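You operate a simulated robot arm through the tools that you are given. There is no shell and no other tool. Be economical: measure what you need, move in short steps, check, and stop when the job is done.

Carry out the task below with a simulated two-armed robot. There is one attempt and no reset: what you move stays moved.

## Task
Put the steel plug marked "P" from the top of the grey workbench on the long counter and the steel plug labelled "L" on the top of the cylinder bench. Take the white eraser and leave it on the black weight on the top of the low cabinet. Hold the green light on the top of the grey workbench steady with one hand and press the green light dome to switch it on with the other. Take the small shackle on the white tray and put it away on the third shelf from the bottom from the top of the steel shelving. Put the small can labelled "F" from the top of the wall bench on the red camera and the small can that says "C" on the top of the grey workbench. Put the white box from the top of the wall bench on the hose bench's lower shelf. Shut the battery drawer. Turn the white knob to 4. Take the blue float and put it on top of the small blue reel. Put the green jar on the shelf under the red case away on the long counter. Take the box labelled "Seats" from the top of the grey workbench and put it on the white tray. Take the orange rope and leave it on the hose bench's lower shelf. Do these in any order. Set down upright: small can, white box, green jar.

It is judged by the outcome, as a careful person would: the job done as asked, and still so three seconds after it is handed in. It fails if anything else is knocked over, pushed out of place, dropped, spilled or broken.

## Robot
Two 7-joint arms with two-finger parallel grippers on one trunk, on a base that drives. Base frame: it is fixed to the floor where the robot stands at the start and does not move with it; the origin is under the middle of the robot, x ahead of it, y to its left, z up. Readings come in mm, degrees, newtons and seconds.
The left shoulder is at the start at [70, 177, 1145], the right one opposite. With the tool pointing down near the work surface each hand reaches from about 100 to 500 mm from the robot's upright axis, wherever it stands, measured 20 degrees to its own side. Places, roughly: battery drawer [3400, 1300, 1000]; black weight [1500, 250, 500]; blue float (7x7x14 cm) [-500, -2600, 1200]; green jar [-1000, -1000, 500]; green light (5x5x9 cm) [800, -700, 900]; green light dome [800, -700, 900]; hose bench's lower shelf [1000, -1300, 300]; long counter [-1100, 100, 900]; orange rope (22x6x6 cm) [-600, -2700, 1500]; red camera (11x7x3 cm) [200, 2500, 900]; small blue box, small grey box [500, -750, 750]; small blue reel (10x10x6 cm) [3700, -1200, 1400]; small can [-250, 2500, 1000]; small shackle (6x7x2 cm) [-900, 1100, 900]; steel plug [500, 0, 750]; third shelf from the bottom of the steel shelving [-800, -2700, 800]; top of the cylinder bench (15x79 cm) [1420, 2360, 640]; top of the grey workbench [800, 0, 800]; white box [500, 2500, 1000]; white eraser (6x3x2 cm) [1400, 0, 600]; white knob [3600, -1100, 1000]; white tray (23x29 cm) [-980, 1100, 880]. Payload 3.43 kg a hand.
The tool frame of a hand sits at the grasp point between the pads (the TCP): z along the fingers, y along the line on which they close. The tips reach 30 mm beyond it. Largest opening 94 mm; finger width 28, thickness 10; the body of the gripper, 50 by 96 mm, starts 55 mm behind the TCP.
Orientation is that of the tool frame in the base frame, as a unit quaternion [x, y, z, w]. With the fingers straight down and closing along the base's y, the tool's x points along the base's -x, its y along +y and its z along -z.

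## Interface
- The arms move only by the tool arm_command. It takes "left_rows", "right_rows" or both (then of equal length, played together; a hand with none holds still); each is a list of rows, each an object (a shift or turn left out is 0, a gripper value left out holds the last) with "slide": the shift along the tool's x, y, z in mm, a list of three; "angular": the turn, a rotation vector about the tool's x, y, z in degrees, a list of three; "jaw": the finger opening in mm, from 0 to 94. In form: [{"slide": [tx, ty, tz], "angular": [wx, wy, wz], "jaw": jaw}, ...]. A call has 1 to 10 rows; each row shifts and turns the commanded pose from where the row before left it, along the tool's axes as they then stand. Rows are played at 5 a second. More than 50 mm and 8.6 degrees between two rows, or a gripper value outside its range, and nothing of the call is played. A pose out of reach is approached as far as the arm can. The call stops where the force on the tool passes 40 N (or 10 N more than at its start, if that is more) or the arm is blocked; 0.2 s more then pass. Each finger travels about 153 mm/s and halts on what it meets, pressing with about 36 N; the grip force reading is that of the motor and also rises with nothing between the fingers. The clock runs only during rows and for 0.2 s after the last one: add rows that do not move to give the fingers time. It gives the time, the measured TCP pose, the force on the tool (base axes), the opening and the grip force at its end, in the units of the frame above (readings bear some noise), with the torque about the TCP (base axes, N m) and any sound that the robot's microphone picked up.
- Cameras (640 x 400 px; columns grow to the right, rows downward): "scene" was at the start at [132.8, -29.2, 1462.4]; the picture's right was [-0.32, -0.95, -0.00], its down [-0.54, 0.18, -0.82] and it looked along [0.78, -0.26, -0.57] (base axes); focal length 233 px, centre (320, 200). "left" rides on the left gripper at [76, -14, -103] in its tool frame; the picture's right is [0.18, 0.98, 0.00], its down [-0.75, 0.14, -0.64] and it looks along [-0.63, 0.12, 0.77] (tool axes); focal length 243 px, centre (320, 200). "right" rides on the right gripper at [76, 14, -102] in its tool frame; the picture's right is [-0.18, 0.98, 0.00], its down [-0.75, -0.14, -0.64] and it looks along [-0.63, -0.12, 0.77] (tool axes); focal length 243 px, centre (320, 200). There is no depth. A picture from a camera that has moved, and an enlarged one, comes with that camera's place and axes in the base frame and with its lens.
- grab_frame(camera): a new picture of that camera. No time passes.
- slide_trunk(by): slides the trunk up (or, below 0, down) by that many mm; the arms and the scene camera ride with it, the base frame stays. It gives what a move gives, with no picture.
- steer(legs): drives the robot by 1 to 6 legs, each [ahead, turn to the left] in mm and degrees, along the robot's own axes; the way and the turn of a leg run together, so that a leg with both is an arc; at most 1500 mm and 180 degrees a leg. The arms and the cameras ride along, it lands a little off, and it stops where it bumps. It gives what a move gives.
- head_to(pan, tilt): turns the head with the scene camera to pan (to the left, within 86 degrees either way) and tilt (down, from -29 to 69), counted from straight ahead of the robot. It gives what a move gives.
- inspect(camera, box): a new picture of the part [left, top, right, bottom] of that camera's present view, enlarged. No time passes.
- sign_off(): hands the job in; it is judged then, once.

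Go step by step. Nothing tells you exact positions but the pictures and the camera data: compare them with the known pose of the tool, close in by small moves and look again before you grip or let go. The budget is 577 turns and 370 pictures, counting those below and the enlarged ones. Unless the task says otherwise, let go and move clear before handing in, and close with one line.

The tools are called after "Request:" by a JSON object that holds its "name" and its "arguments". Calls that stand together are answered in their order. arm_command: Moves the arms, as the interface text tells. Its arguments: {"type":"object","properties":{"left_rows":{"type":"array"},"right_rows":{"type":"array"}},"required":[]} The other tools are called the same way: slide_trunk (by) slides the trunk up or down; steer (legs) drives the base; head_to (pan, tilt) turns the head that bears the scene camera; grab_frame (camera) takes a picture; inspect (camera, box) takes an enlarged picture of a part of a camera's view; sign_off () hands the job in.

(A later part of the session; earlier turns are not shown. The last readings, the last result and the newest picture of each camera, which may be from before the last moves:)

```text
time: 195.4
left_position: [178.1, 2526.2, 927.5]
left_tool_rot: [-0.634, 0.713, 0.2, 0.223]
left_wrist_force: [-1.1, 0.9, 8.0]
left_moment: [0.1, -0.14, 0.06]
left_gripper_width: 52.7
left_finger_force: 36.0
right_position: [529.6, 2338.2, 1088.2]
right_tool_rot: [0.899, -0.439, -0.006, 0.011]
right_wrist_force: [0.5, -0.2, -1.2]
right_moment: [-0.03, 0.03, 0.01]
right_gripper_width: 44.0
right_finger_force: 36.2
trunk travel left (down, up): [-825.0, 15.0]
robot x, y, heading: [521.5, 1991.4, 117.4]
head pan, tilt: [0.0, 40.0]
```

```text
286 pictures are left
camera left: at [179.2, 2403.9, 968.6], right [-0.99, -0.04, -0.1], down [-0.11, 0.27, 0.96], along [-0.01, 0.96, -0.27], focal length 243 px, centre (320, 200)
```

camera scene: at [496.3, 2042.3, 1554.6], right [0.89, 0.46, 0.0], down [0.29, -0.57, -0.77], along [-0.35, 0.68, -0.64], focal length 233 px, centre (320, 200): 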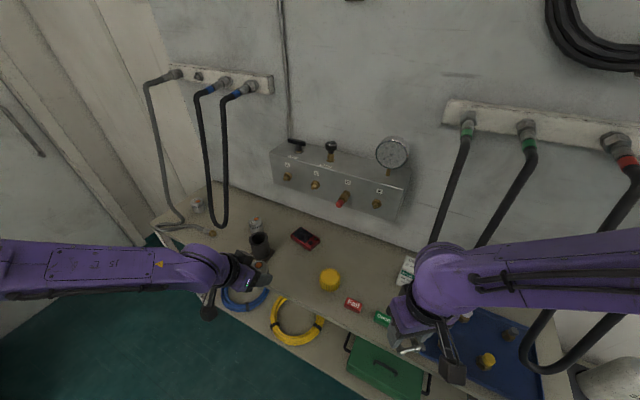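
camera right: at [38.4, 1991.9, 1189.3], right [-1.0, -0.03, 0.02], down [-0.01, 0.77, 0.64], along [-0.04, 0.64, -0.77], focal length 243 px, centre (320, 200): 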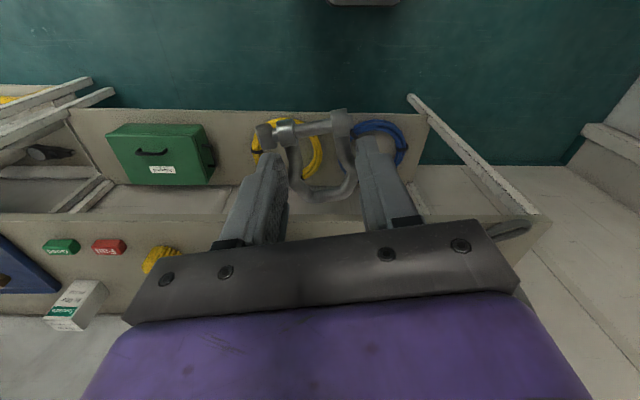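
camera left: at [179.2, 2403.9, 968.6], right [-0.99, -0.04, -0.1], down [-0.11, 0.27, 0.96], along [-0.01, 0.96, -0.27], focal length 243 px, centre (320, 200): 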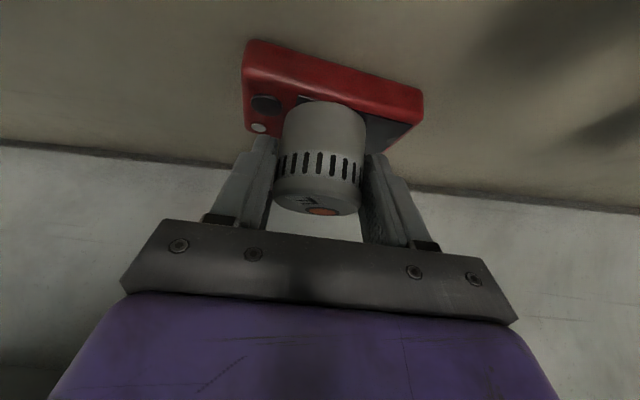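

Contact at 8 N. I release gently and withdraw along the tool axis.

Request:
{"name": "arm_command", "arguments": {"left_rows": [{"slide": [-0.6, 0, -0.8]}, {"jaw": 56}, {"jaw": 64}, {"jaw": 76}, {}]}}

Request:
{"name": "arm_command", "arguments": {"left_rows": [{"slide": [0, 0, -20]}, {"slide": [0, 0, -40]}, {"slide": [0, 0, -45]}, {"slide": [0, 0, -45]}]}}

Request:
{"name": "grab_frame", "arguments": {"camera": "left"}}

```text
time: 196.6
left_position: [180.3, 2525.1, 927.8]
left_tool_rot: [-0.634, 0.713, 0.199, 0.221]
left_wrist_force: [1.1, -0.5, -0.3]
left_moment: [-0.01, 0.04, 0.03]
left_gripper_width: 76.2
left_finger_force: 0.2
right_position: [529.8, 2340.0, 1087.3]
right_tool_rot: [0.899, -0.439, -0.006, 0.012]
right_wrist_force: [0.7, -0.4, -1.2]
right_moment: [0.01, -0.03, 0.04]
right_gripper_width: 43.9
right_finger_force: 36.1
trunk travel left (down, up): [-825.0, 15.0]
robot x, y, heading: [526.3, 1989.8, 117.3]
head pan, tilt: [0.0, 40.0]
```

```text
time: 197.6
left_position: [168.9, 2436.4, 1053.6]
left_tool_rot: [-0.633, 0.714, 0.198, 0.223]
left_wrist_force: [0.2, -0.4, 0.2]
left_moment: [0.03, 0.01, 0.01]
left_gripper_width: 76.1
left_finger_force: 0.1
right_position: [529.9, 2337.6, 1088.2]
right_tool_rot: [0.899, -0.439, -0.006, 0.011]
right_wrist_force: [-0.4, 0.2, -0.5]
right_moment: [-0.01, 0.0, 0.0]
right_gripper_width: 43.8
right_finger_force: 35.8
trunk travel left (down, up): [-825.0, 15.0]
robot x, y, heading: [526.5, 1990.1, 117.2]
head pan, tilt: [0.0, 40.0]
```

```text
285 pictures are left
camera left: at [169.9, 2316.0, 1094.2], right [-0.99, -0.03, -0.1], down [-0.11, 0.27, 0.96], along [0.0, 0.96, -0.27], focal length 243 px, centre (320, 200)
```

left: 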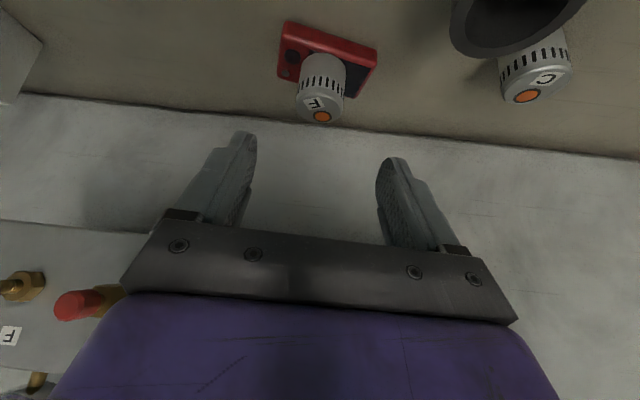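

F stands on the camera. For can C (under the hose's right limb) I'll lean the hand to the right; I test whether the left wrist can yaw outward.

Request:
{"name": "arm_command", "arguments": {"left_rows": [{"slide": [0, 0, -45]}, {"slide": [0, 0, -45]}, {"angular": [0, 8.5, 0]}, {"angular": [0, 8.5, 0]}, {"angular": [0, 8.5, 0]}, {"angular": [0, 8.5, 0]}]}}

Request:
{"name": "arm_command", "arguments": {"left_rows": [{"angular": [0, 0, -8.5]}, {"angular": [0, 0, -8.5]}, {"angular": [0, 0, -8.5]}, {"angular": [0, 0, -8.5]}, {"angular": [0, 0, -8.5]}, {"angular": [0, 0, -8.5]}, {"angular": [0, 0, -8.5]}, {"angular": [0, 0, -8.5]}, {"angular": [0, 0, -8.5]}, {"angular": [0, 0, -8.5]}]}}

Request:
{"name": "grab_frame", "arguments": {"camera": "scene"}}

```text
time: 199.0
left_position: [162.7, 2389.4, 1126.6]
left_tool_rot: [-0.665, 0.747, 0.002, 0.002]
left_wrist_force: [-0.9, 0.0, 0.4]
left_moment: [-0.04, 0.0, 0.01]
left_gripper_width: 75.9
left_finger_force: 0.2
right_position: [530.0, 2342.0, 1086.4]
right_tool_rot: [0.899, -0.437, -0.006, 0.012]
right_wrist_force: [-0.6, 0.5, -1.5]
right_moment: [0.01, -0.01, 0.02]
right_gripper_width: 43.8
right_finger_force: 36.0
trunk travel left (down, up): [-825.0, 15.0]
robot x, y, heading: [523.8, 1990.7, 117.0]
head pan, tilt: [0.0, 40.0]
```

```text
time: 201.2
left_position: [163.7, 2390.1, 1125.6]
left_tool_rot: [0.995, -0.101, -0.001, -0.005]
left_wrist_force: [-0.4, -0.2, 0.0]
left_moment: [0.0, -0.02, -0.01]
left_gripper_width: 75.8
left_finger_force: 0.1
right_position: [530.2, 2340.9, 1088.3]
right_tool_rot: [0.899, -0.438, -0.007, 0.011]
right_wrist_force: [-1.0, -0.3, -1.4]
right_moment: [-0.02, 0.01, 0.02]
right_gripper_width: 43.7
right_finger_force: 35.5
trunk travel left (down, up): [-825.0, 15.0]
robot x, y, heading: [523.2, 1990.7, 117.3]
head pan, tilt: [0.0, 40.0]
```

```text
284 pictures are left
camera scene: at [462.1, 2110.0, 1554.7], right [0.89, 0.46, 0.0], down [0.29, -0.57, -0.77], along [-0.35, 0.68, -0.64], focal length 233 px, centre (320, 200)
```

scene: 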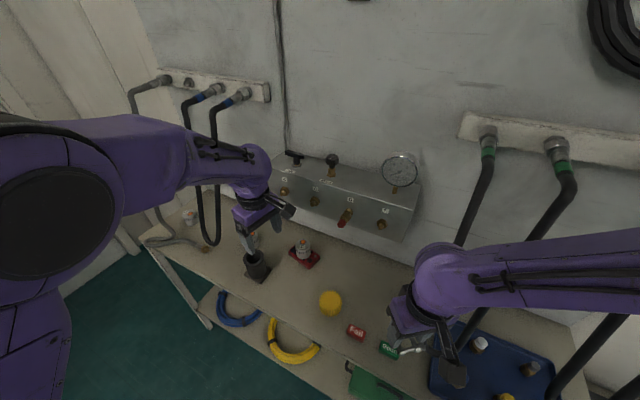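

The wrist can do it. I finish the lean (30° to the right), then shift the robot ~120 mm left to bring C within reach.

Request:
{"name": "arm_command", "arguments": {"left_rows": [{"angular": [0, 0, -8.5]}, {"angular": [0, 0, -8.5]}, {"angular": [0, -7.5, 0]}, {"angular": [0, -7.5, 0]}, {"angular": [0, -7.5, 0]}, {"angular": [0, -7.5, 0]}]}}

Request:
{"name": "steer", "arguments": {"legs": [[-150, 0], [0, 63], [120, 0], [0, -63], [140, 0]]}}

Request:
{"name": "grab_frame", "arguments": {"camera": "scene"}}

Request:
{"name": "grab_frame", "arguments": {"camera": "left"}}

```text
time: 202.6
left_position: [153.3, 2389.4, 1132.3]
left_tool_rot: [0.97, 0.067, -0.234, 0.0]
left_wrist_force: [0.4, -0.3, -0.7]
left_moment: [-0.01, 0.03, 0.02]
left_gripper_width: 75.8
left_finger_force: 0.1
right_position: [530.3, 2340.2, 1086.7]
right_tool_rot: [0.898, -0.439, -0.007, 0.011]
right_wrist_force: [0.0, 0.1, -1.2]
right_moment: [0.03, -0.01, -0.02]
right_gripper_width: 43.8
right_finger_force: 35.6
trunk travel left (down, up): [-825.0, 15.0]
robot x, y, heading: [526.1, 1990.0, 117.0]
head pan, tilt: [0.0, 40.0]
```

```text
time: 211.3
left_position: [39.9, 2372.7, 1134.0]
left_tool_rot: [0.97, 0.066, -0.233, -0.002]
left_wrist_force: [0.1, 0.6, 0.3]
left_moment: [-0.03, 0.01, 0.01]
left_gripper_width: 76.1
left_finger_force: 0.0
right_position: [414.4, 2326.4, 1087.1]
right_tool_rot: [0.9, -0.435, -0.007, 0.01]
right_wrist_force: [0.0, 0.1, -1.3]
right_moment: [0.02, 0.01, -0.01]
right_gripper_width: 43.7
right_finger_force: 36.0
trunk travel left (down, up): [-825.0, 15.0]
robot x, y, heading: [406.3, 1978.3, 117.4]
head pan, tilt: [0.0, 40.0]
```

```text
283 pictures are left
camera scene: at [347.9, 2094.9, 1555.0], right [0.89, 0.46, 0.0], down [0.3, -0.57, -0.77], along [-0.36, 0.68, -0.64], focal length 233 px, centre (320, 200)
```

scene: 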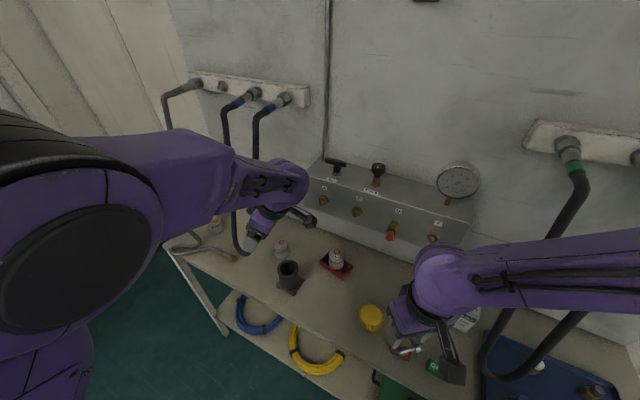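

```text
282 pictures are left
camera left: at [152.4, 2400.4, 1190.7], right [0.29, -0.95, -0.12], down [-0.36, -0.22, 0.91], along [-0.89, -0.22, -0.4], focal length 243 px, centre (320, 200)
```

left: 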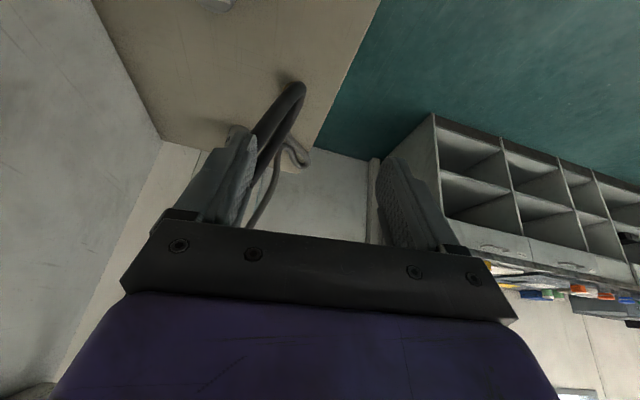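

Request:
{"name": "arm_command", "arguments": {"left_rows": [{"slide": [17.2, -29.9, 22.4]}, {"slide": [17.2, -29.9, 22.4]}, {"slide": [17.2, -29.9, 22.4]}, {"slide": [17.2, -29.9, 22.4]}]}}

Request:
{"name": "grab_frame", "arguments": {"camera": "scene"}}

Request:
{"name": "grab_frame", "arguments": {"camera": "left"}}

```text
time: 212.3
left_position: [46.9, 2494.5, 1026.3]
left_tool_rot: [0.97, 0.067, -0.234, -0.004]
left_wrist_force: [-0.1, -1.5, 1.3]
left_moment: [-0.01, -0.03, 0.0]
left_gripper_width: 76.3
left_finger_force: 0.1
right_position: [412.9, 2321.2, 1089.8]
right_tool_rot: [0.9, -0.435, -0.007, 0.008]
right_wrist_force: [1.3, -0.5, -0.8]
right_moment: [0.02, 0.01, -0.01]
right_gripper_width: 43.9
right_finger_force: 36.1
trunk travel left (down, up): [-825.0, 15.0]
robot x, y, heading: [412.1, 1977.1, 117.9]
head pan, tilt: [0.0, 40.0]
```

```text
281 pictures are left
camera scene: at [346.9, 2088.8, 1555.5], right [0.89, 0.46, 0.0], down [0.3, -0.57, -0.77], along [-0.35, 0.68, -0.64], focal length 233 px, centre (320, 200)
```

scene: 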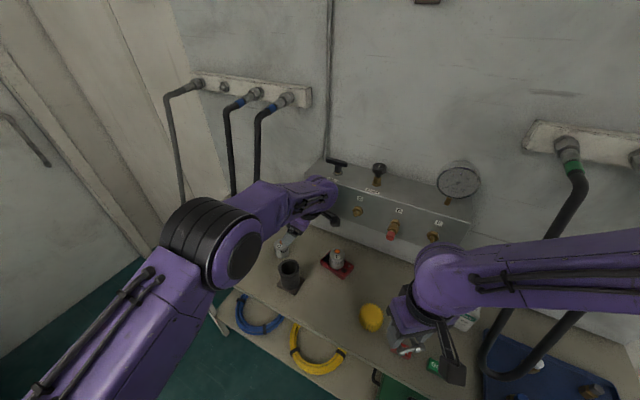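

```text
280 pictures are left
camera left: at [158.8, 2521.9, 1083.3], right [0.29, -0.95, -0.12], down [-0.35, -0.22, 0.91], along [-0.89, -0.22, -0.4], focal length 243 px, centre (320, 200)
```

left: 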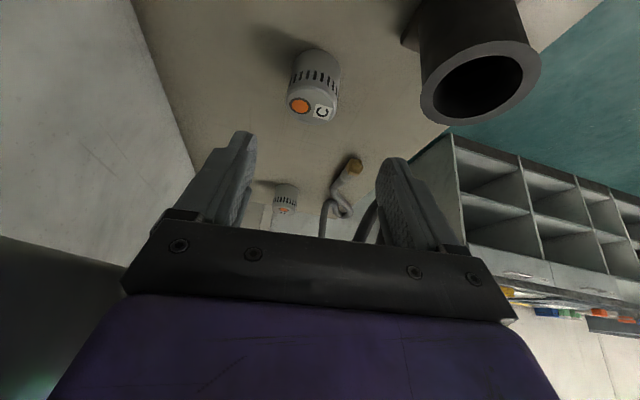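

Request:
{"name": "arm_command", "arguments": {"left_rows": [{"slide": [-1, -3, 32]}, {"slide": [-1, -3, 32]}, {"slide": [-1, -2, 31]}]}}

Request:
{"name": "grab_frame", "arguments": {"camera": "left"}}

```text
time: 213.1
left_position: [-1.9, 2498.4, 940.0]
left_tool_rot: [0.97, 0.068, -0.232, -0.001]
left_wrist_force: [-0.2, -0.2, 0.5]
left_moment: [-0.01, 0.04, 0.01]
left_gripper_width: 76.1
left_finger_force: 0.0
right_position: [413.0, 2324.0, 1088.1]
right_tool_rot: [0.9, -0.435, -0.007, 0.01]
right_wrist_force: [-0.1, 0.0, -1.2]
right_moment: [-0.04, 0.0, 0.07]
right_gripper_width: 43.8
right_finger_force: 35.8
trunk travel left (down, up): [-825.0, 15.0]
robot x, y, heading: [407.4, 1977.1, 117.5]
head pan, tilt: [0.0, 40.0]
```

```text
279 pictures are left
camera left: at [109.3, 2525.8, 997.4], right [0.29, -0.95, -0.12], down [-0.36, -0.22, 0.91], along [-0.89, -0.22, -0.4], focal length 243 px, centre (320, 200)
```

left: 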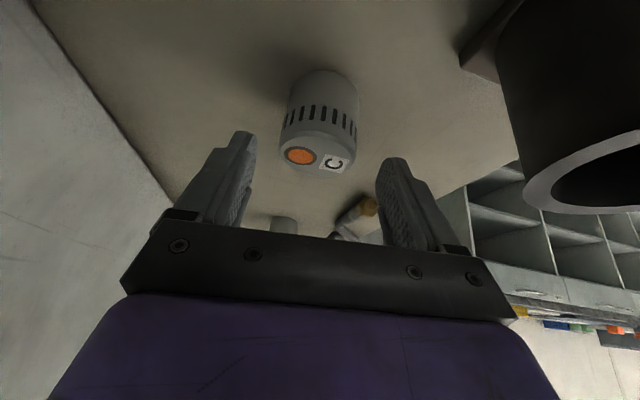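

Request:
{"name": "arm_command", "arguments": {"left_rows": [{"slide": [0, 0, 20]}, {"slide": [-1, 0, 19]}, {"jaw": 60}, {"jaw": 45}, {"jaw": 35}, {}]}}

Request:
{"name": "grab_frame", "arguments": {"camera": "left"}}

```text
time: 214.5
left_position: [-20.8, 2500.5, 907.1]
left_tool_rot: [0.971, 0.066, -0.231, -0.001]
left_wrist_force: [-0.2, -0.2, 0.6]
left_moment: [-0.06, 0.0, -0.02]
left_gripper_width: 49.2
left_finger_force: 36.2
right_position: [411.4, 2326.6, 1086.7]
right_tool_rot: [0.901, -0.434, -0.005, 0.01]
right_wrist_force: [-0.1, -0.2, -1.4]
right_moment: [-0.01, 0.01, 0.0]
right_gripper_width: 43.8
right_finger_force: 36.2
trunk travel left (down, up): [-825.0, 15.0]
robot x, y, heading: [410.4, 1975.2, 117.6]
head pan, tilt: [0.0, 40.0]
```

```text
278 pictures are left
camera left: at [91.0, 2528.1, 964.5], right [0.29, -0.95, -0.11], down [-0.36, -0.22, 0.91], along [-0.89, -0.22, -0.4], focal length 243 px, centre (320, 200)
```

left: 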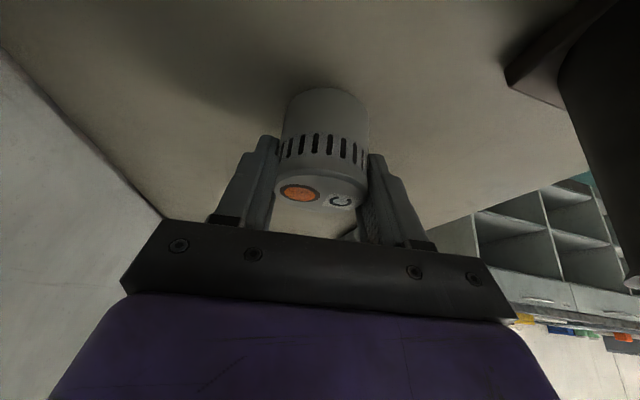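

C is gripped (49 mm). I back it out from under the hose.

Request:
{"name": "arm_command", "arguments": {"left_rows": [{"slide": [-5.4, 0, -10.7]}, {"slide": [0, 0, -42]}, {"slide": [0, 0, -42]}, {"slide": [0, 0, -42]}, {"slide": [-17.2, 29.9, -22.4]}, {"slide": [-17.2, 29.9, -22.4]}, {"slide": [-17.2, 29.9, -22.4]}, {"slide": [-17.2, 29.9, -22.4]}]}}

Request:
{"name": "steer", "arguments": {"legs": [[-200, 0], [0, 62.5], [590, 0], [0, 90], [1500, 0]]}}

Request:
{"name": "head_to", "arguments": {"pan": 0, "tilt": 30}}

Request:
{"name": "grab_frame", "arguments": {"camera": "scene"}}

```text
time: 215.5
left_position: [34.4, 2495.9, 1029.1]
left_tool_rot: [0.969, 0.066, -0.236, -0.002]
left_wrist_force: [-4.6, -8.1, -0.5]
left_moment: [0.62, -0.41, -0.26]
left_gripper_width: 49.1
left_finger_force: 36.5
right_position: [416.6, 2322.9, 1089.9]
right_tool_rot: [0.9, -0.437, -0.007, 0.01]
right_wrist_force: [1.4, 0.3, -2.1]
right_moment: [-0.02, 0.04, 0.03]
right_gripper_width: 43.8
right_finger_force: 35.0
trunk travel left (down, up): [-825.0, 15.0]
robot x, y, heading: [408.5, 1977.2, 118.0]
head pan, tilt: [0.0, 40.0]
stopped in row 5 (left hand): the force on the tool passed its limit at 69 N (the readings are from after the stop); the commanded pose is now the measured one
```

```text
time: 233.7
left_position: [130.5, -347.7, 1025.0]
left_tool_rot: [0.137, 0.962, -0.047, 0.229]
left_wrist_force: [0.2, 0.0, -1.2]
left_moment: [0.01, 0.02, -0.02]
left_gripper_width: 49.1
left_finger_force: 36.0
right_position: [-145.9, -34.6, 1086.4]
right_tool_rot: [0.611, 0.791, 0.011, 0.008]
right_wrist_force: [0.0, 0.1, -1.8]
right_moment: [0.02, 0.01, -0.02]
right_gripper_width: 43.9
right_finger_force: 35.4
trunk travel left (down, up): [-825.0, 15.0]
robot x, y, heading: [-0.9, 285.3, -85.8]
head pan, tilt: [0.0, 40.0]
```

```text
time: 234.4
left_position: [130.0, -349.2, 1023.9]
left_tool_rot: [0.137, 0.962, -0.048, 0.23]
left_wrist_force: [0.6, -0.3, -1.3]
left_moment: [0.0, -0.01, 0.02]
left_gripper_width: 49.0
left_finger_force: 35.7
right_position: [-145.9, -33.8, 1087.5]
right_tool_rot: [0.612, 0.791, 0.011, 0.007]
right_wrist_force: [-0.6, -0.4, -1.2]
right_moment: [-0.01, 0.01, -0.01]
right_gripper_width: 43.9
right_finger_force: 35.9
trunk travel left (down, up): [-825.0, 15.0]
robot x, y, heading: [-1.0, 287.2, -85.9]
head pan, tilt: [0.0, 30.0]
```

```text
277 pictures are left
camera scene: at [8.0, 144.3, 1570.0], right [-1.0, -0.07, 0.0], down [-0.03, 0.5, -0.87], along [0.06, -0.86, -0.5], focal length 233 px, centre (320, 200)
```

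scene: 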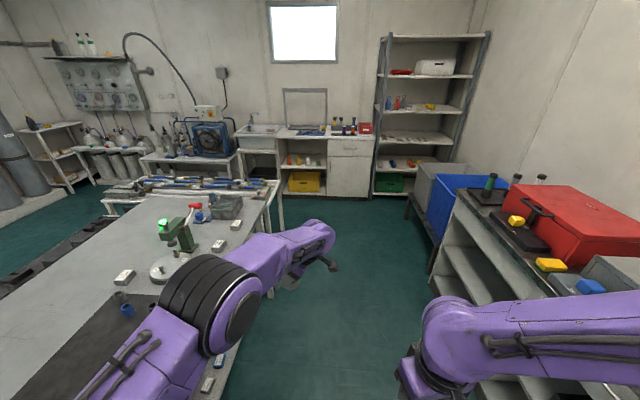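

A contact stopped the retreat before I drove off, so I'll check that bench when I return. Now I pull the left hand in and up before turning near the grey bench.

Request:
{"name": "arm_command", "arguments": {"left_rows": [{"slide": [1, 39.3, -24.2]}, {"slide": [1, 39.3, -24.2]}, {"slide": [1, 39.3, -24.2]}, {"slide": [1, 39.3, -24.2]}, {"slide": [1, 39.3, -24.2]}, {"slide": [1, 39.3, -24.2]}]}}

Request:
{"name": "grab_frame", "arguments": {"camera": "left"}}

```text
time: 235.2
left_position: [137.2, -189.5, 969.6]
left_tool_rot: [0.146, 0.967, 0.075, 0.195]
left_wrist_force: [-0.7, 0.5, -0.7]
left_moment: [0.03, 0.01, -0.04]
left_gripper_width: 49.1
left_finger_force: 36.2
right_position: [-147.5, -34.9, 1087.2]
right_tool_rot: [0.611, 0.792, 0.011, 0.009]
right_wrist_force: [0.3, 0.1, -0.7]
right_moment: [-0.03, 0.04, 0.0]
right_gripper_width: 43.6
right_finger_force: 36.2
trunk travel left (down, up): [-825.0, 15.0]
robot x, y, heading: [-4.2, 287.5, -86.0]
head pan, tilt: [0.0, 30.0]
stopped in row 3 (left hand): the arm was blocked; the commanded pose is now the measured one
```

```text
276 pictures are left
camera left: at [27.0, -188.1, 1032.0], right [0.09, 0.99, 0.13], down [0.44, -0.16, 0.88], along [0.89, -0.02, -0.45], focal length 243 px, centre (320, 200)
```

left: 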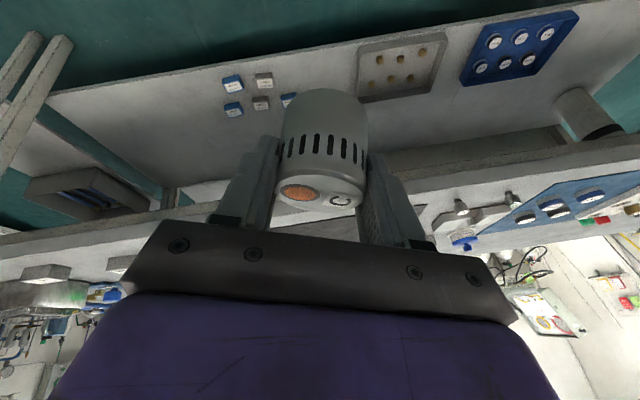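

The left arm got blocked in this outward pose and its tilt changed a bit. I look at the arm.

Request:
{"name": "head_to", "arguments": {"pan": 20, "tilt": 55}}

Request:
{"name": "grab_frame", "arguments": {"camera": "scene"}}

```text
time: 236.1
left_position: [137.2, -189.2, 970.2]
left_tool_rot: [0.147, 0.967, 0.073, 0.194]
left_wrist_force: [-0.1, -0.4, -1.1]
left_moment: [-0.03, 0.03, -0.02]
left_gripper_width: 49.1
left_finger_force: 36.2
right_position: [-146.9, -34.3, 1087.1]
right_tool_rot: [0.61, 0.792, 0.01, 0.008]
right_wrist_force: [-0.4, -0.1, -1.2]
right_moment: [0.01, 0.01, -0.01]
right_gripper_width: 43.8
right_finger_force: 35.8
trunk travel left (down, up): [-825.0, 15.0]
robot x, y, heading: [-3.2, 284.3, -86.0]
head pan, tilt: [20.0, 55.0]
```

```text
275 pictures are left
camera scene: at [31.1, 169.2, 1534.1], right [-0.91, -0.41, 0.0], down [-0.33, 0.75, -0.57], along [0.23, -0.52, -0.82], focal length 233 px, centre (320, 200)
```

scene: 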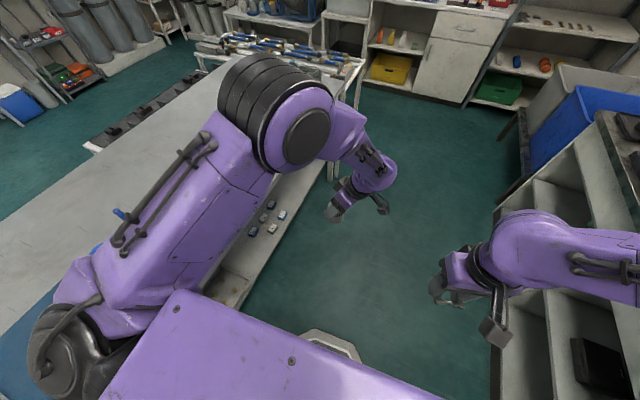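

I rotate the left hand about the vertical back toward a natural forward pose, keeping the can's tilt.

Request:
{"name": "arm_command", "arguments": {"left_rows": [{"angular": [2.95, -1.68, 7.58]}, {"angular": [2.95, -1.68, 7.58]}, {"angular": [2.95, -1.68, 7.58]}, {"angular": [2.95, -1.68, 7.58]}]}}

```text
time: 237.3
left_position: [145.3, -163.6, 931.5]
left_tool_rot: [0.413, 0.891, 0.057, 0.178]
left_wrist_force: [-0.9, 0.1, -1.0]
left_moment: [0.03, 0.0, 0.0]
left_gripper_width: 48.9
left_finger_force: 36.1
right_position: [-145.7, -35.2, 1087.6]
right_tool_rot: [0.61, 0.792, 0.011, 0.009]
right_wrist_force: [0.4, 0.2, -0.3]
right_moment: [0.0, -0.01, -0.02]
right_gripper_width: 43.9
right_finger_force: 36.5
trunk travel left (down, up): [-825.0, 15.0]
robot x, y, heading: [-2.6, 287.2, -85.9]
head pan, tilt: [20.0, 55.0]
stopped in row 4 (left hand): the arm was blocked; the commanded pose is now the measured one
```

Request:
{"name": "arm_command", "arguments": {"left_rows": [{"slide": [-26, -10, -22]}, {"slide": [-26, -10, -22]}, {"slide": [-26, -10, -22]}, {"slide": [-26, -10, -22]}]}}

Request:
{"name": "grab_frame", "arguments": {"camera": "scene"}}

```text
time: 238.3
left_position: [151.5, -269.2, 1037.5]
left_tool_rot: [0.405, 0.898, 0.051, 0.166]
left_wrist_force: [-0.1, -0.3, -0.7]
left_moment: [0.01, 0.02, -0.03]
left_gripper_width: 49.1
left_finger_force: 36.2
right_position: [-146.1, -35.2, 1085.8]
right_tool_rot: [0.611, 0.791, 0.011, 0.007]
right_wrist_force: [1.0, -0.3, -1.8]
right_moment: [0.03, -0.01, 0.0]
right_gripper_width: 43.7
right_finger_force: 36.1
trunk travel left (down, up): [-825.0, 15.0]
robot x, y, heading: [-2.4, 286.4, -86.0]
head pan, tilt: [20.0, 55.0]
```

```text
274 pictures are left
camera scene: at [31.2, 168.6, 1533.9], right [-0.91, -0.41, 0.0], down [-0.33, 0.75, -0.57], along [0.23, -0.52, -0.82], focal length 233 px, centre (320, 200)
```

scene: 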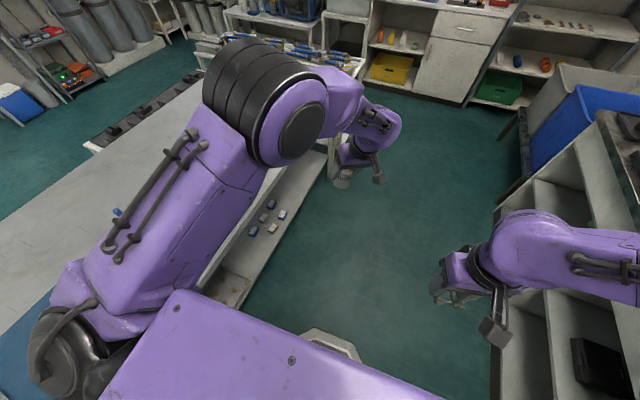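

Request:
{"name": "arm_command", "arguments": {"left_rows": [{"angular": [2.13, -1.88, 7.81]}, {"angular": [2.13, -1.88, 7.81]}, {"angular": [2.13, -1.88, 7.81]}, {"angular": [2.13, -1.88, 7.81]}]}}

```text
time: 239.5
left_position: [153.9, -245.0, 986.3]
left_tool_rot: [0.651, 0.745, 0.039, 0.141]
left_wrist_force: [0.0, -0.2, -0.7]
left_moment: [-0.01, 0.01, -0.02]
left_gripper_width: 48.7
left_finger_force: 36.3
right_position: [-146.5, -33.7, 1086.8]
right_tool_rot: [0.61, 0.792, 0.011, 0.007]
right_wrist_force: [0.4, 0.1, -0.2]
right_moment: [-0.02, 0.02, 0.0]
right_gripper_width: 43.8
right_finger_force: 35.7
trunk travel left (down, up): [-825.0, 15.0]
robot x, y, heading: [0.8, 287.8, -86.0]
head pan, tilt: [20.0, 55.0]
stopped in row 4 (left hand): the arm was blocked; the commanded pose is now the measured one
```

Request:
{"name": "arm_command", "arguments": {"left_rows": [{"angular": [4.85, -5.64, -2.23]}, {"angular": [4.85, -5.64, -2.23]}, {"angular": [4.85, -5.64, -2.23]}]}}

Request:
{"name": "grab_frame", "arguments": {"camera": "scene"}}

```text
time: 240.5
left_position: [162.5, -231.0, 961.3]
left_tool_rot: [0.607, 0.77, -0.142, 0.139]
left_wrist_force: [0.4, 0.9, 0.2]
left_moment: [0.04, 0.0, 0.03]
left_gripper_width: 48.7
left_finger_force: 35.6
right_position: [-145.8, -34.3, 1087.2]
right_tool_rot: [0.611, 0.792, 0.011, 0.009]
right_wrist_force: [0.4, 0.4, -0.4]
right_moment: [0.01, -0.02, 0.01]
right_gripper_width: 43.8
right_finger_force: 36.5
trunk travel left (down, up): [-825.0, 15.0]
robot x, y, heading: [0.4, 284.3, -86.2]
head pan, tilt: [20.0, 55.0]
stopped in row 3 (left hand): the arm was blocked; the commanded pose is now the measured one
```

```text
273 pictures are left
camera scene: at [31.3, 169.1, 1534.0], right [-0.91, -0.41, 0.0], down [-0.33, 0.75, -0.57], along [0.23, -0.52, -0.82], focal length 233 px, centre (320, 200)
```

scene: 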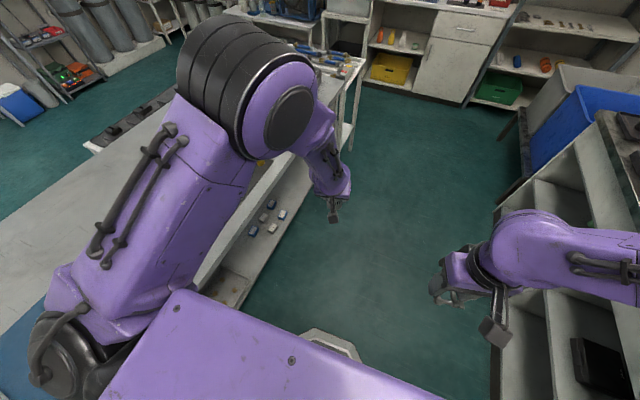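

The left arm is elbow-high but usable at ~520 mm ahead. I drive to a spot well clear of the bench, turn to face it, then look.

Request:
{"name": "steer", "arguments": {"legs": [[0, -16], [955, 0], [0, 102]]}}

Request:
{"name": "head_to", "arguments": {"pan": 0, "tilt": 40}}

Request:
{"name": "grab_frame", "arguments": {"camera": "scene"}}

Request:
{"name": "grab_frame", "arguments": {"camera": "left"}}

```text
time: 250.7
left_position: [336.8, -549.2, 962.1]
left_tool_rot: [-0.067, 0.977, -0.013, 0.201]
left_wrist_force: [0.1, 0.3, -1.0]
left_moment: [0.02, -0.01, -0.01]
left_gripper_width: 48.9
left_finger_force: 35.6
right_position: [107.0, -836.9, 1087.4]
right_tool_rot: [-0.077, 0.997, 0.012, -0.001]
right_wrist_force: [0.4, 0.3, -1.9]
right_moment: [-0.01, 0.03, 0.0]
right_gripper_width: 43.6
right_finger_force: 36.3
trunk travel left (down, up): [-825.0, 15.0]
robot x, y, heading: [-196.8, -659.7, -2.2]
head pan, tilt: [20.0, 55.0]
```

```text
time: 251.5
left_position: [336.0, -548.6, 962.0]
left_tool_rot: [-0.067, 0.978, -0.014, 0.199]
left_wrist_force: [-0.5, 0.4, -0.4]
left_moment: [-0.02, 0.01, 0.01]
left_gripper_width: 49.0
left_finger_force: 35.6
right_position: [106.4, -836.1, 1087.3]
right_tool_rot: [-0.077, 0.997, 0.013, -0.001]
right_wrist_force: [-0.4, 0.4, -1.4]
right_moment: [-0.02, -0.02, -0.01]
right_gripper_width: 43.8
right_finger_force: 35.9
trunk travel left (down, up): [-825.0, 15.0]
robot x, y, heading: [-192.7, -659.6, -1.7]
head pan, tilt: [0.0, 40.0]
```

```text
272 pictures are left
camera scene: at [-61.4, -663.5, 1554.6], right [-0.03, -1.0, 0.0], down [-0.64, 0.02, -0.77], along [0.77, -0.02, -0.64], focal length 233 px, centre (320, 200)
```

scene: 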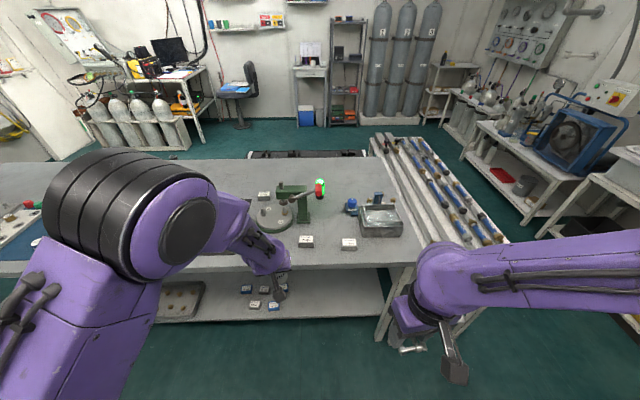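

```text
271 pictures are left
camera left: at [228.6, -572.6, 1027.2], right [-0.29, 0.95, -0.13], down [0.42, 0.24, 0.88], along [0.86, 0.2, -0.47], focal length 243 px, centre (320, 200)
```

left: 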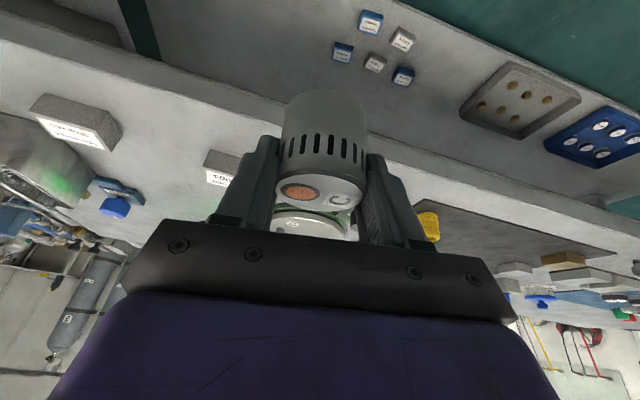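

I correct the tilt and drive forward so the can is over the free spot at the bench front.

Request:
{"name": "arm_command", "arguments": {"left_rows": [{"angular": [-1.05, -3.86, 0.67]}, {}]}}

Request:
{"name": "steer", "arguments": {"legs": [[142, 1.7]]}}

Request:
{"name": "grab_frame", "arguments": {"camera": "scene"}}

Request:
{"name": "grab_frame", "arguments": {"camera": "left"}}

```text
time: 252.1
left_position: [339.1, -543.2, 965.1]
left_tool_rot: [-0.086, 0.973, -0.017, 0.216]
left_wrist_force: [0.2, -0.3, -0.8]
left_moment: [-0.02, 0.0, -0.02]
left_gripper_width: 48.8
left_finger_force: 35.6
right_position: [108.1, -835.7, 1086.8]
right_tool_rot: [-0.077, 0.997, 0.013, -0.001]
right_wrist_force: [0.0, -0.2, -1.1]
right_moment: [0.02, -0.01, -0.05]
right_gripper_width: 43.8
right_finger_force: 36.0
trunk travel left (down, up): [-825.0, 15.0]
robot x, y, heading: [-191.2, -657.9, -1.8]
head pan, tilt: [0.0, 40.0]
```

```text
time: 253.4
left_position: [475.4, -533.0, 964.3]
left_tool_rot: [-0.095, 0.972, -0.015, 0.215]
left_wrist_force: [-0.1, -0.8, -0.9]
left_moment: [0.0, -0.04, -0.01]
left_gripper_width: 48.8
left_finger_force: 35.9
right_position: [250.9, -830.3, 1087.5]
right_tool_rot: [-0.09, 0.996, 0.014, 0.0]
right_wrist_force: [-0.5, 0.7, -1.2]
right_moment: [-0.04, 0.01, 0.0]
right_gripper_width: 43.8
right_finger_force: 36.2
trunk travel left (down, up): [-825.0, 15.0]
robot x, y, heading: [-55.9, -663.6, -0.6]
head pan, tilt: [0.0, 40.0]
```

```text
270 pictures are left
camera scene: at [76.5, -663.1, 1555.0], right [-0.01, -1.0, 0.0], down [-0.64, 0.0, -0.77], along [0.77, 0.0, -0.64], focal length 233 px, centre (320, 200)
```

scene: 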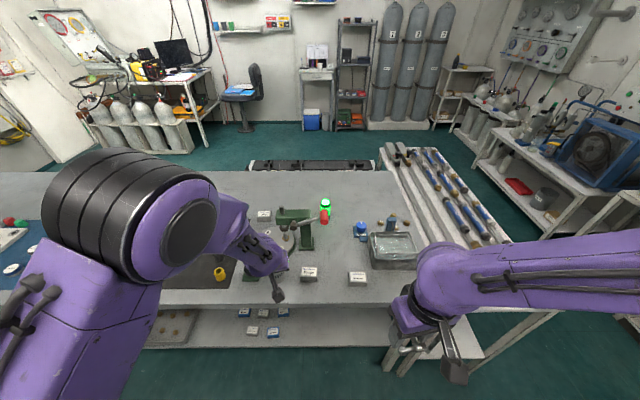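

```text
269 pictures are left
camera left: at [366.2, -562.1, 1026.3], right [-0.34, 0.93, -0.15], down [0.37, 0.28, 0.89], along [0.86, 0.25, -0.44], focal length 243 px, centre (320, 200)
```

left: 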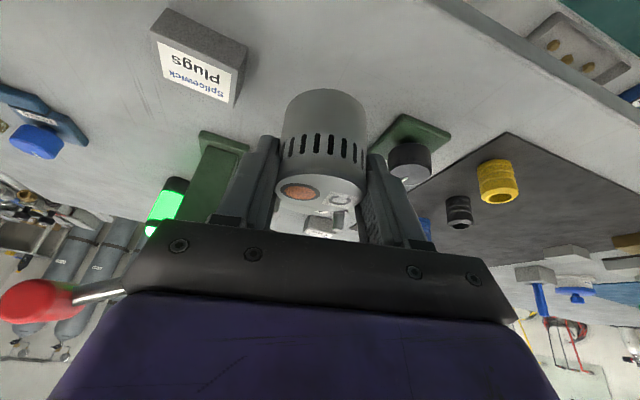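

Request:
{"name": "arm_command", "arguments": {"left_rows": [{"angular": [-1.9, -2.06, 1.03]}, {"slide": [10.8, 1.8, 23.6]}, {"slide": [9, 1.5, 20]}, {}]}}

Request:
{"name": "grab_frame", "arguments": {"camera": "left"}}

```text
time: 254.4
left_position: [473.7, -528.3, 927.2]
left_tool_rot: [-0.092, 0.969, 0.007, 0.231]
left_wrist_force: [0.1, -0.3, -2.1]
left_moment: [0.03, -0.02, 0.0]
left_gripper_width: 48.4
left_finger_force: 35.6
left hand out of reach, approached as far as the arm can: row 2
right_position: [252.5, -829.3, 1086.6]
right_tool_rot: [-0.09, 0.996, 0.012, -0.001]
right_wrist_force: [0.2, -0.8, -1.0]
right_moment: [-0.01, 0.02, 0.01]
right_gripper_width: 43.9
right_finger_force: 36.1
trunk travel left (down, up): [-825.0, 15.0]
robot x, y, heading: [-52.8, -659.8, -0.4]
head pan, tilt: [0.0, 40.0]
```

```text
268 pictures are left
camera left: at [363.7, -559.9, 984.2], right [-0.34, 0.93, -0.11], down [0.35, 0.24, 0.91], along [0.87, 0.27, -0.4], focal length 243 px, centre (320, 200)
```

left: 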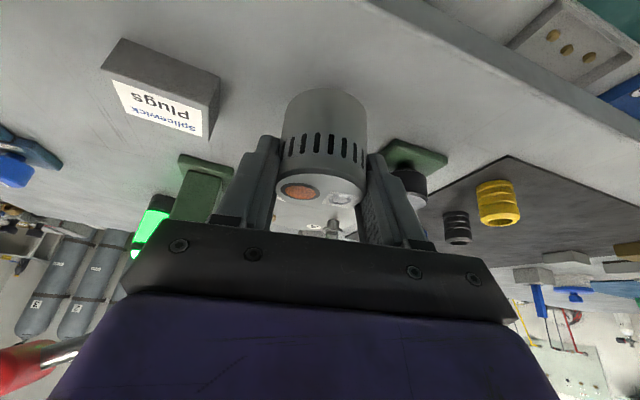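

The can is upright again. I lower with the trunk for the first part, then the arm in fine steps.

Request:
{"name": "slide_trunk", "arguments": {"by": -15}}

Request:
{"name": "arm_command", "arguments": {"left_rows": [{"slide": [0.9, 0, 1.8]}, {"slide": [0.9, 0, 1.8]}, {}]}}

```text
time: 255.0
left_position: [473.4, -528.5, 910.8]
left_tool_rot: [-0.091, 0.968, 0.004, 0.232]
left_wrist_force: [0.1, 0.8, -1.4]
left_moment: [0.0, -0.04, -0.02]
left_gripper_width: 48.5
left_finger_force: 36.1
right_position: [252.3, -830.6, 1072.6]
right_tool_rot: [-0.089, 0.996, 0.014, -0.001]
right_wrist_force: [-0.3, 1.4, -2.0]
right_moment: [-0.03, 0.0, 0.02]
right_gripper_width: 43.8
right_finger_force: 35.9
trunk travel left (down, up): [-810.0, 30.0]
robot x, y, heading: [-56.8, -660.5, -0.4]
head pan, tilt: [0.0, 40.0]
```

```text
time: 255.8
left_position: [474.4, -528.8, 908.8]
left_tool_rot: [-0.091, 0.969, 0.005, 0.23]
left_wrist_force: [-1.3, 0.0, -0.5]
left_moment: [-0.01, 0.02, -0.03]
left_gripper_width: 48.6
left_finger_force: 35.9
right_position: [251.4, -831.7, 1072.4]
right_tool_rot: [-0.09, 0.996, 0.013, -0.001]
right_wrist_force: [0.2, -0.4, -1.0]
right_moment: [0.01, 0.0, -0.02]
right_gripper_width: 43.7
right_finger_force: 35.9
trunk travel left (down, up): [-810.0, 30.0]
robot x, y, heading: [-56.6, -658.5, -0.3]
head pan, tilt: [0.0, 40.0]
```

Request:
{"name": "arm_command", "arguments": {"left_rows": [{"slide": [0.9, 0, 1.8]}, {"slide": [0.9, 0, 1.8]}, {"slide": [0.9, 0, 1.8]}, {}]}}

Request:
{"name": "grab_frame", "arguments": {"camera": "left"}}

```text
time: 256.8
left_position: [473.7, -528.4, 900.6]
left_tool_rot: [-0.091, 0.969, 0.005, 0.23]
left_wrist_force: [0.4, 0.4, -1.6]
left_moment: [0.03, -0.02, -0.03]
left_gripper_width: 48.5
left_finger_force: 36.4
right_position: [253.2, -830.7, 1071.5]
right_tool_rot: [-0.09, 0.996, 0.013, -0.001]
right_wrist_force: [-1.0, -0.4, -0.4]
right_moment: [0.01, 0.01, -0.01]
right_gripper_width: 44.1
right_finger_force: 35.7
trunk travel left (down, up): [-810.0, 30.0]
robot x, y, heading: [-54.4, -664.2, -0.5]
head pan, tilt: [0.0, 40.0]
```

```text
267 pictures are left
camera left: at [364.1, -560.2, 959.0], right [-0.34, 0.93, -0.11], down [0.35, 0.24, 0.91], along [0.87, 0.27, -0.41], focal length 243 px, centre (320, 200)
```

left: 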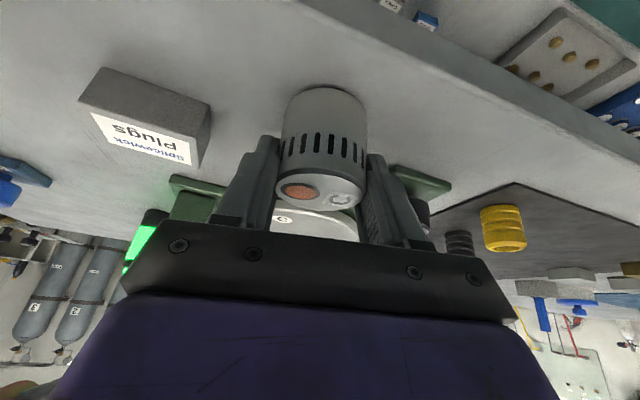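

Request:
{"name": "arm_command", "arguments": {"left_rows": [{"slide": [0.9, 0, 1.8]}, {"slide": [0.9, 0, 1.8]}, {"slide": [0.9, 0, 1.8]}, {}]}}

```text
time: 257.8
left_position: [474.3, -530.0, 899.1]
left_tool_rot: [-0.091, 0.968, 0.006, 0.235]
left_wrist_force: [1.0, 2.0, 27.6]
left_moment: [0.64, 0.0, 0.01]
left_gripper_width: 48.8
left_finger_force: 36.2
right_position: [249.2, -830.9, 1073.8]
right_tool_rot: [-0.089, 0.996, 0.013, 0.0]
right_wrist_force: [0.6, 1.0, -1.1]
right_moment: [-0.01, 0.04, 0.01]
right_gripper_width: 43.9
right_finger_force: 36.2
trunk travel left (down, up): [-810.0, 30.0]
robot x, y, heading: [-57.9, -659.6, -0.4]
head pan, tilt: [0.0, 40.0]
```

Contact. I ease off, open and withdraw along the tool axis, then look.

Request:
{"name": "arm_command", "arguments": {"left_rows": [{"slide": [-1.2, 0, -2.4]}, {"jaw": 53}, {"jaw": 62}, {"jaw": 76}, {}]}}

Request:
{"name": "arm_command", "arguments": {"left_rows": [{"slide": [0, 0, -20]}, {"slide": [0, 0, -40]}, {"slide": [0, 0, -45]}]}}

Request:
{"name": "grab_frame", "arguments": {"camera": "left"}}

```text
time: 259.0
left_position: [474.6, -528.7, 898.7]
left_tool_rot: [-0.091, 0.969, 0.005, 0.231]
left_wrist_force: [-0.7, 0.0, 0.1]
left_moment: [0.04, -0.01, 0.02]
left_gripper_width: 75.9
left_finger_force: 0.0
right_position: [252.2, -830.0, 1072.0]
right_tool_rot: [-0.089, 0.996, 0.014, -0.001]
right_wrist_force: [-0.5, -0.2, -0.8]
right_moment: [0.01, 0.0, -0.04]
right_gripper_width: 43.6
right_finger_force: 35.8
trunk travel left (down, up): [-810.0, 30.0]
robot x, y, heading: [-54.0, -660.4, -0.3]
head pan, tilt: [0.0, 40.0]
```

```text
time: 259.8
left_position: [427.0, -535.0, 996.0]
left_tool_rot: [-0.092, 0.968, 0.006, 0.233]
left_wrist_force: [-0.3, 0.0, -0.1]
left_moment: [0.04, -0.05, -0.01]
left_gripper_width: 75.9
left_finger_force: 0.1
right_position: [250.9, -832.0, 1072.4]
right_tool_rot: [-0.091, 0.996, 0.014, 0.001]
right_wrist_force: [0.5, 0.5, -0.4]
right_moment: [0.02, -0.03, -0.02]
right_gripper_width: 43.7
right_finger_force: 36.0
trunk travel left (down, up): [-810.0, 30.0]
robot x, y, heading: [-57.3, -661.2, -0.6]
head pan, tilt: [0.0, 40.0]
```

```text
266 pictures are left
camera left: at [317.7, -567.0, 1052.5], right [-0.34, 0.93, -0.11], down [0.35, 0.24, 0.91], along [0.88, 0.27, -0.4], focal length 243 px, centre (320, 200)
```

left: 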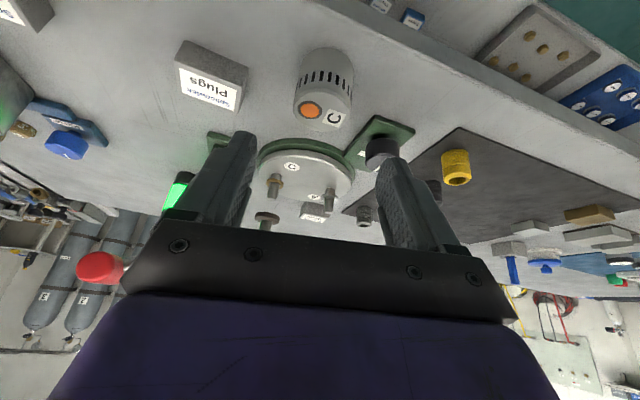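

C stands upright on the grey bench. I back off and return the left hand to pointing down.

Request:
{"name": "steer", "arguments": {"legs": [[-130, 0]]}}

Request:
{"name": "arm_command", "arguments": {"left_rows": [{"slide": [0, 0, -40], "jaw": 94}, {"slide": [0, 0, -40]}, {"angular": [0, 7, 0]}, {"angular": [0, 7, 0]}, {"angular": [0, 7, 0]}, {"angular": [0, 6, 0]}, {"angular": [0, 0, -8]}]}}

Request:
{"name": "arm_command", "arguments": {"left_rows": [{"slide": [20, 35, -15]}, {"slide": [20, 35, -15]}, {"slide": [20, 35, -15]}, {"slide": [20, 35, -15]}, {"slide": [10, 40, 0]}, {"slide": [0, 45, 0]}, {"slide": [0, 45, 0]}]}}

Request:
{"name": "grab_frame", "arguments": {"camera": "scene"}}

```text
time: 261.1
left_position: [303.0, -532.8, 993.3]
left_tool_rot: [-0.091, 0.969, 0.005, 0.23]
left_wrist_force: [0.7, 0.2, -0.9]
left_moment: [0.0, 0.0, 0.01]
left_gripper_width: 75.9
left_finger_force: 0.1
right_position: [125.2, -830.2, 1071.1]
right_tool_rot: [-0.09, 0.996, 0.014, -0.002]
right_wrist_force: [1.1, -1.0, -0.4]
right_moment: [-0.01, -0.02, 0.0]
right_gripper_width: 43.7
right_finger_force: 36.2
trunk travel left (down, up): [-810.0, 30.0]
robot x, y, heading: [-185.3, -661.4, -0.8]
head pan, tilt: [0.0, 40.0]
```

```text
time: 262.7
left_position: [266.3, -538.1, 1065.7]
left_tool_rot: [-0.16, 0.987, -0.016, -0.003]
left_wrist_force: [-0.4, -0.7, 0.1]
left_moment: [0.01, -0.03, 0.03]
left_gripper_width: 94.1
left_finger_force: 0.0
right_position: [124.3, -830.7, 1072.4]
right_tool_rot: [-0.089, 0.996, 0.014, -0.002]
right_wrist_force: [-0.4, 0.7, -0.9]
right_moment: [0.04, 0.03, -0.03]
right_gripper_width: 43.8
right_finger_force: 36.0
trunk travel left (down, up): [-810.0, 30.0]
robot x, y, heading: [-183.2, -658.8, -0.6]
head pan, tilt: [0.0, 40.0]
```

```text
time: 264.3
left_position: [102.5, -305.8, 1122.4]
left_tool_rot: [-0.159, 0.987, -0.017, -0.002]
left_wrist_force: [-0.8, -0.3, 0.0]
left_moment: [0.0, 0.0, 0.05]
left_gripper_width: 93.9
left_finger_force: 0.0
left hand out of reach, approached as far as the arm can: row 5, 6
right_position: [122.1, -828.7, 1071.7]
right_tool_rot: [-0.089, 0.996, 0.012, -0.001]
right_wrist_force: [-0.5, -0.5, -0.7]
right_moment: [0.01, -0.02, -0.01]
right_gripper_width: 43.8
right_finger_force: 36.2
trunk travel left (down, up): [-810.0, 30.0]
robot x, y, heading: [-183.1, -662.1, -0.4]
head pan, tilt: [0.0, 40.0]
```

```text
265 pictures are left
camera scene: at [-51.5, -660.8, 1540.0], right [-0.01, -1.0, 0.0], down [-0.64, 0.0, -0.77], along [0.77, -0.01, -0.64], focal length 233 px, centre (320, 200)
```

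scene: 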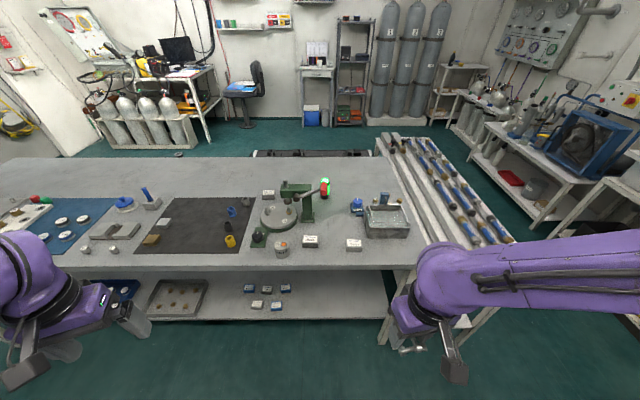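

The left arm is natural again. I drive along the bench to plug L.

Request:
{"name": "arm_command", "arguments": {"left_rows": [{"angular": [0, 0, 8.5]}, {"angular": [0, 0, 8.5]}]}}

Request:
{"name": "steer", "arguments": {"legs": [[0, 90.4], [552, 0], [0, -90], [240, 0]]}}

Request:
{"name": "grab_frame", "arguments": {"camera": "left"}}

```text
time: 264.9
left_position: [103.9, -306.0, 1122.3]
left_tool_rot: [-0.011, 1.0, -0.016, 0.001]
left_wrist_force: [1.3, -0.1, -0.8]
left_moment: [0.03, 0.02, 0.01]
left_gripper_width: 94.1
left_finger_force: 0.0
right_position: [124.3, -829.9, 1071.7]
right_tool_rot: [-0.09, 0.996, 0.013, -0.001]
right_wrist_force: [0.0, 0.3, -0.3]
right_moment: [-0.01, -0.01, 0.01]
right_gripper_width: 43.6
right_finger_force: 36.0
trunk travel left (down, up): [-810.0, 30.0]
robot x, y, heading: [-184.3, -663.8, -0.5]
head pan, tilt: [0.0, 40.0]
```

```text
time: 277.1
left_position: [347.8, 239.2, 1121.8]
left_tool_rot: [-0.009, 1.0, -0.017, 0.0]
left_wrist_force: [0.9, -0.4, -0.2]
left_moment: [0.01, -0.02, -0.02]
left_gripper_width: 94.1
left_finger_force: 0.1
right_position: [367.2, -285.1, 1072.7]
right_tool_rot: [-0.087, 0.996, 0.013, -0.001]
right_wrist_force: [0.4, 0.1, -0.7]
right_moment: [-0.03, -0.02, 0.0]
right_gripper_width: 43.7
right_finger_force: 35.9
trunk travel left (down, up): [-810.0, 30.0]
robot x, y, heading: [60.2, -112.8, -0.7]
head pan, tilt: [0.0, 40.0]
```

```text
264 pictures are left
camera left: at [272.8, 227.6, 1224.2], right [-0.2, 0.98, -0.03], down [0.75, 0.18, 0.64], along [0.63, 0.1, -0.77], focal length 243 px, centre (320, 200)
```

left: 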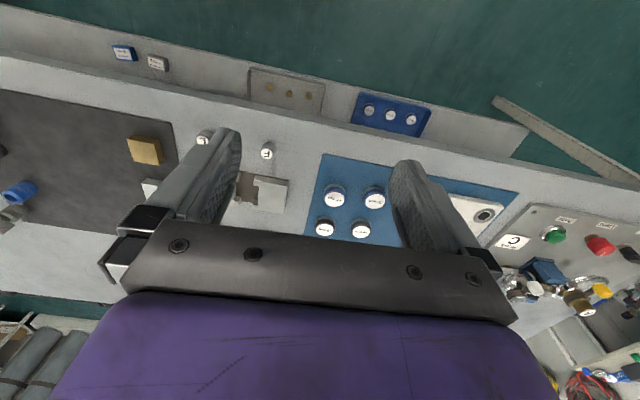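

Request:
{"name": "arm_command", "arguments": {"left_rows": [{"slide": [-20, -27.7, 27], "jaw": 40}, {"slide": [-20, -27.7, 27]}, {"slide": [-20, -27.7, 27]}, {"slide": [-20, -27.7, 27]}, {"slide": [-20, -27.7, 27]}, {"slide": [-20, -27.7, 27]}]}}

Request:
{"name": "grab_frame", "arguments": {"camera": "left"}}

```text
time: 278.6
left_position: [474.6, 66.7, 963.7]
left_tool_rot: [-0.009, 1.0, -0.014, 0.001]
left_wrist_force: [-0.6, -0.8, 0.0]
left_moment: [0.03, 0.02, -0.01]
left_gripper_width: 40.1
left_finger_force: 0.1
right_position: [369.6, -288.8, 1071.5]
right_tool_rot: [-0.088, 0.996, 0.015, -0.002]
right_wrist_force: [0.8, -0.5, -1.9]
right_moment: [0.04, 0.04, -0.01]
right_gripper_width: 43.5
right_finger_force: 35.7
trunk travel left (down, up): [-810.0, 30.0]
robot x, y, heading: [62.1, -114.5, -0.5]
head pan, tilt: [0.0, 40.0]
```

```text
263 pictures are left
camera left: at [399.0, 55.4, 1066.3], right [-0.2, 0.98, -0.03], down [0.75, 0.17, 0.64], along [0.63, 0.11, -0.77], focal length 243 px, centre (320, 200)
```

left: 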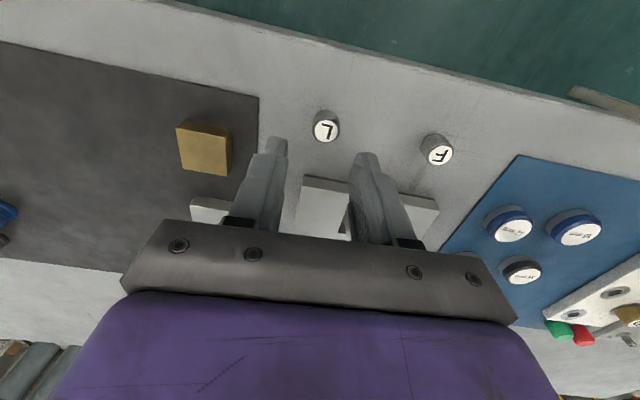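

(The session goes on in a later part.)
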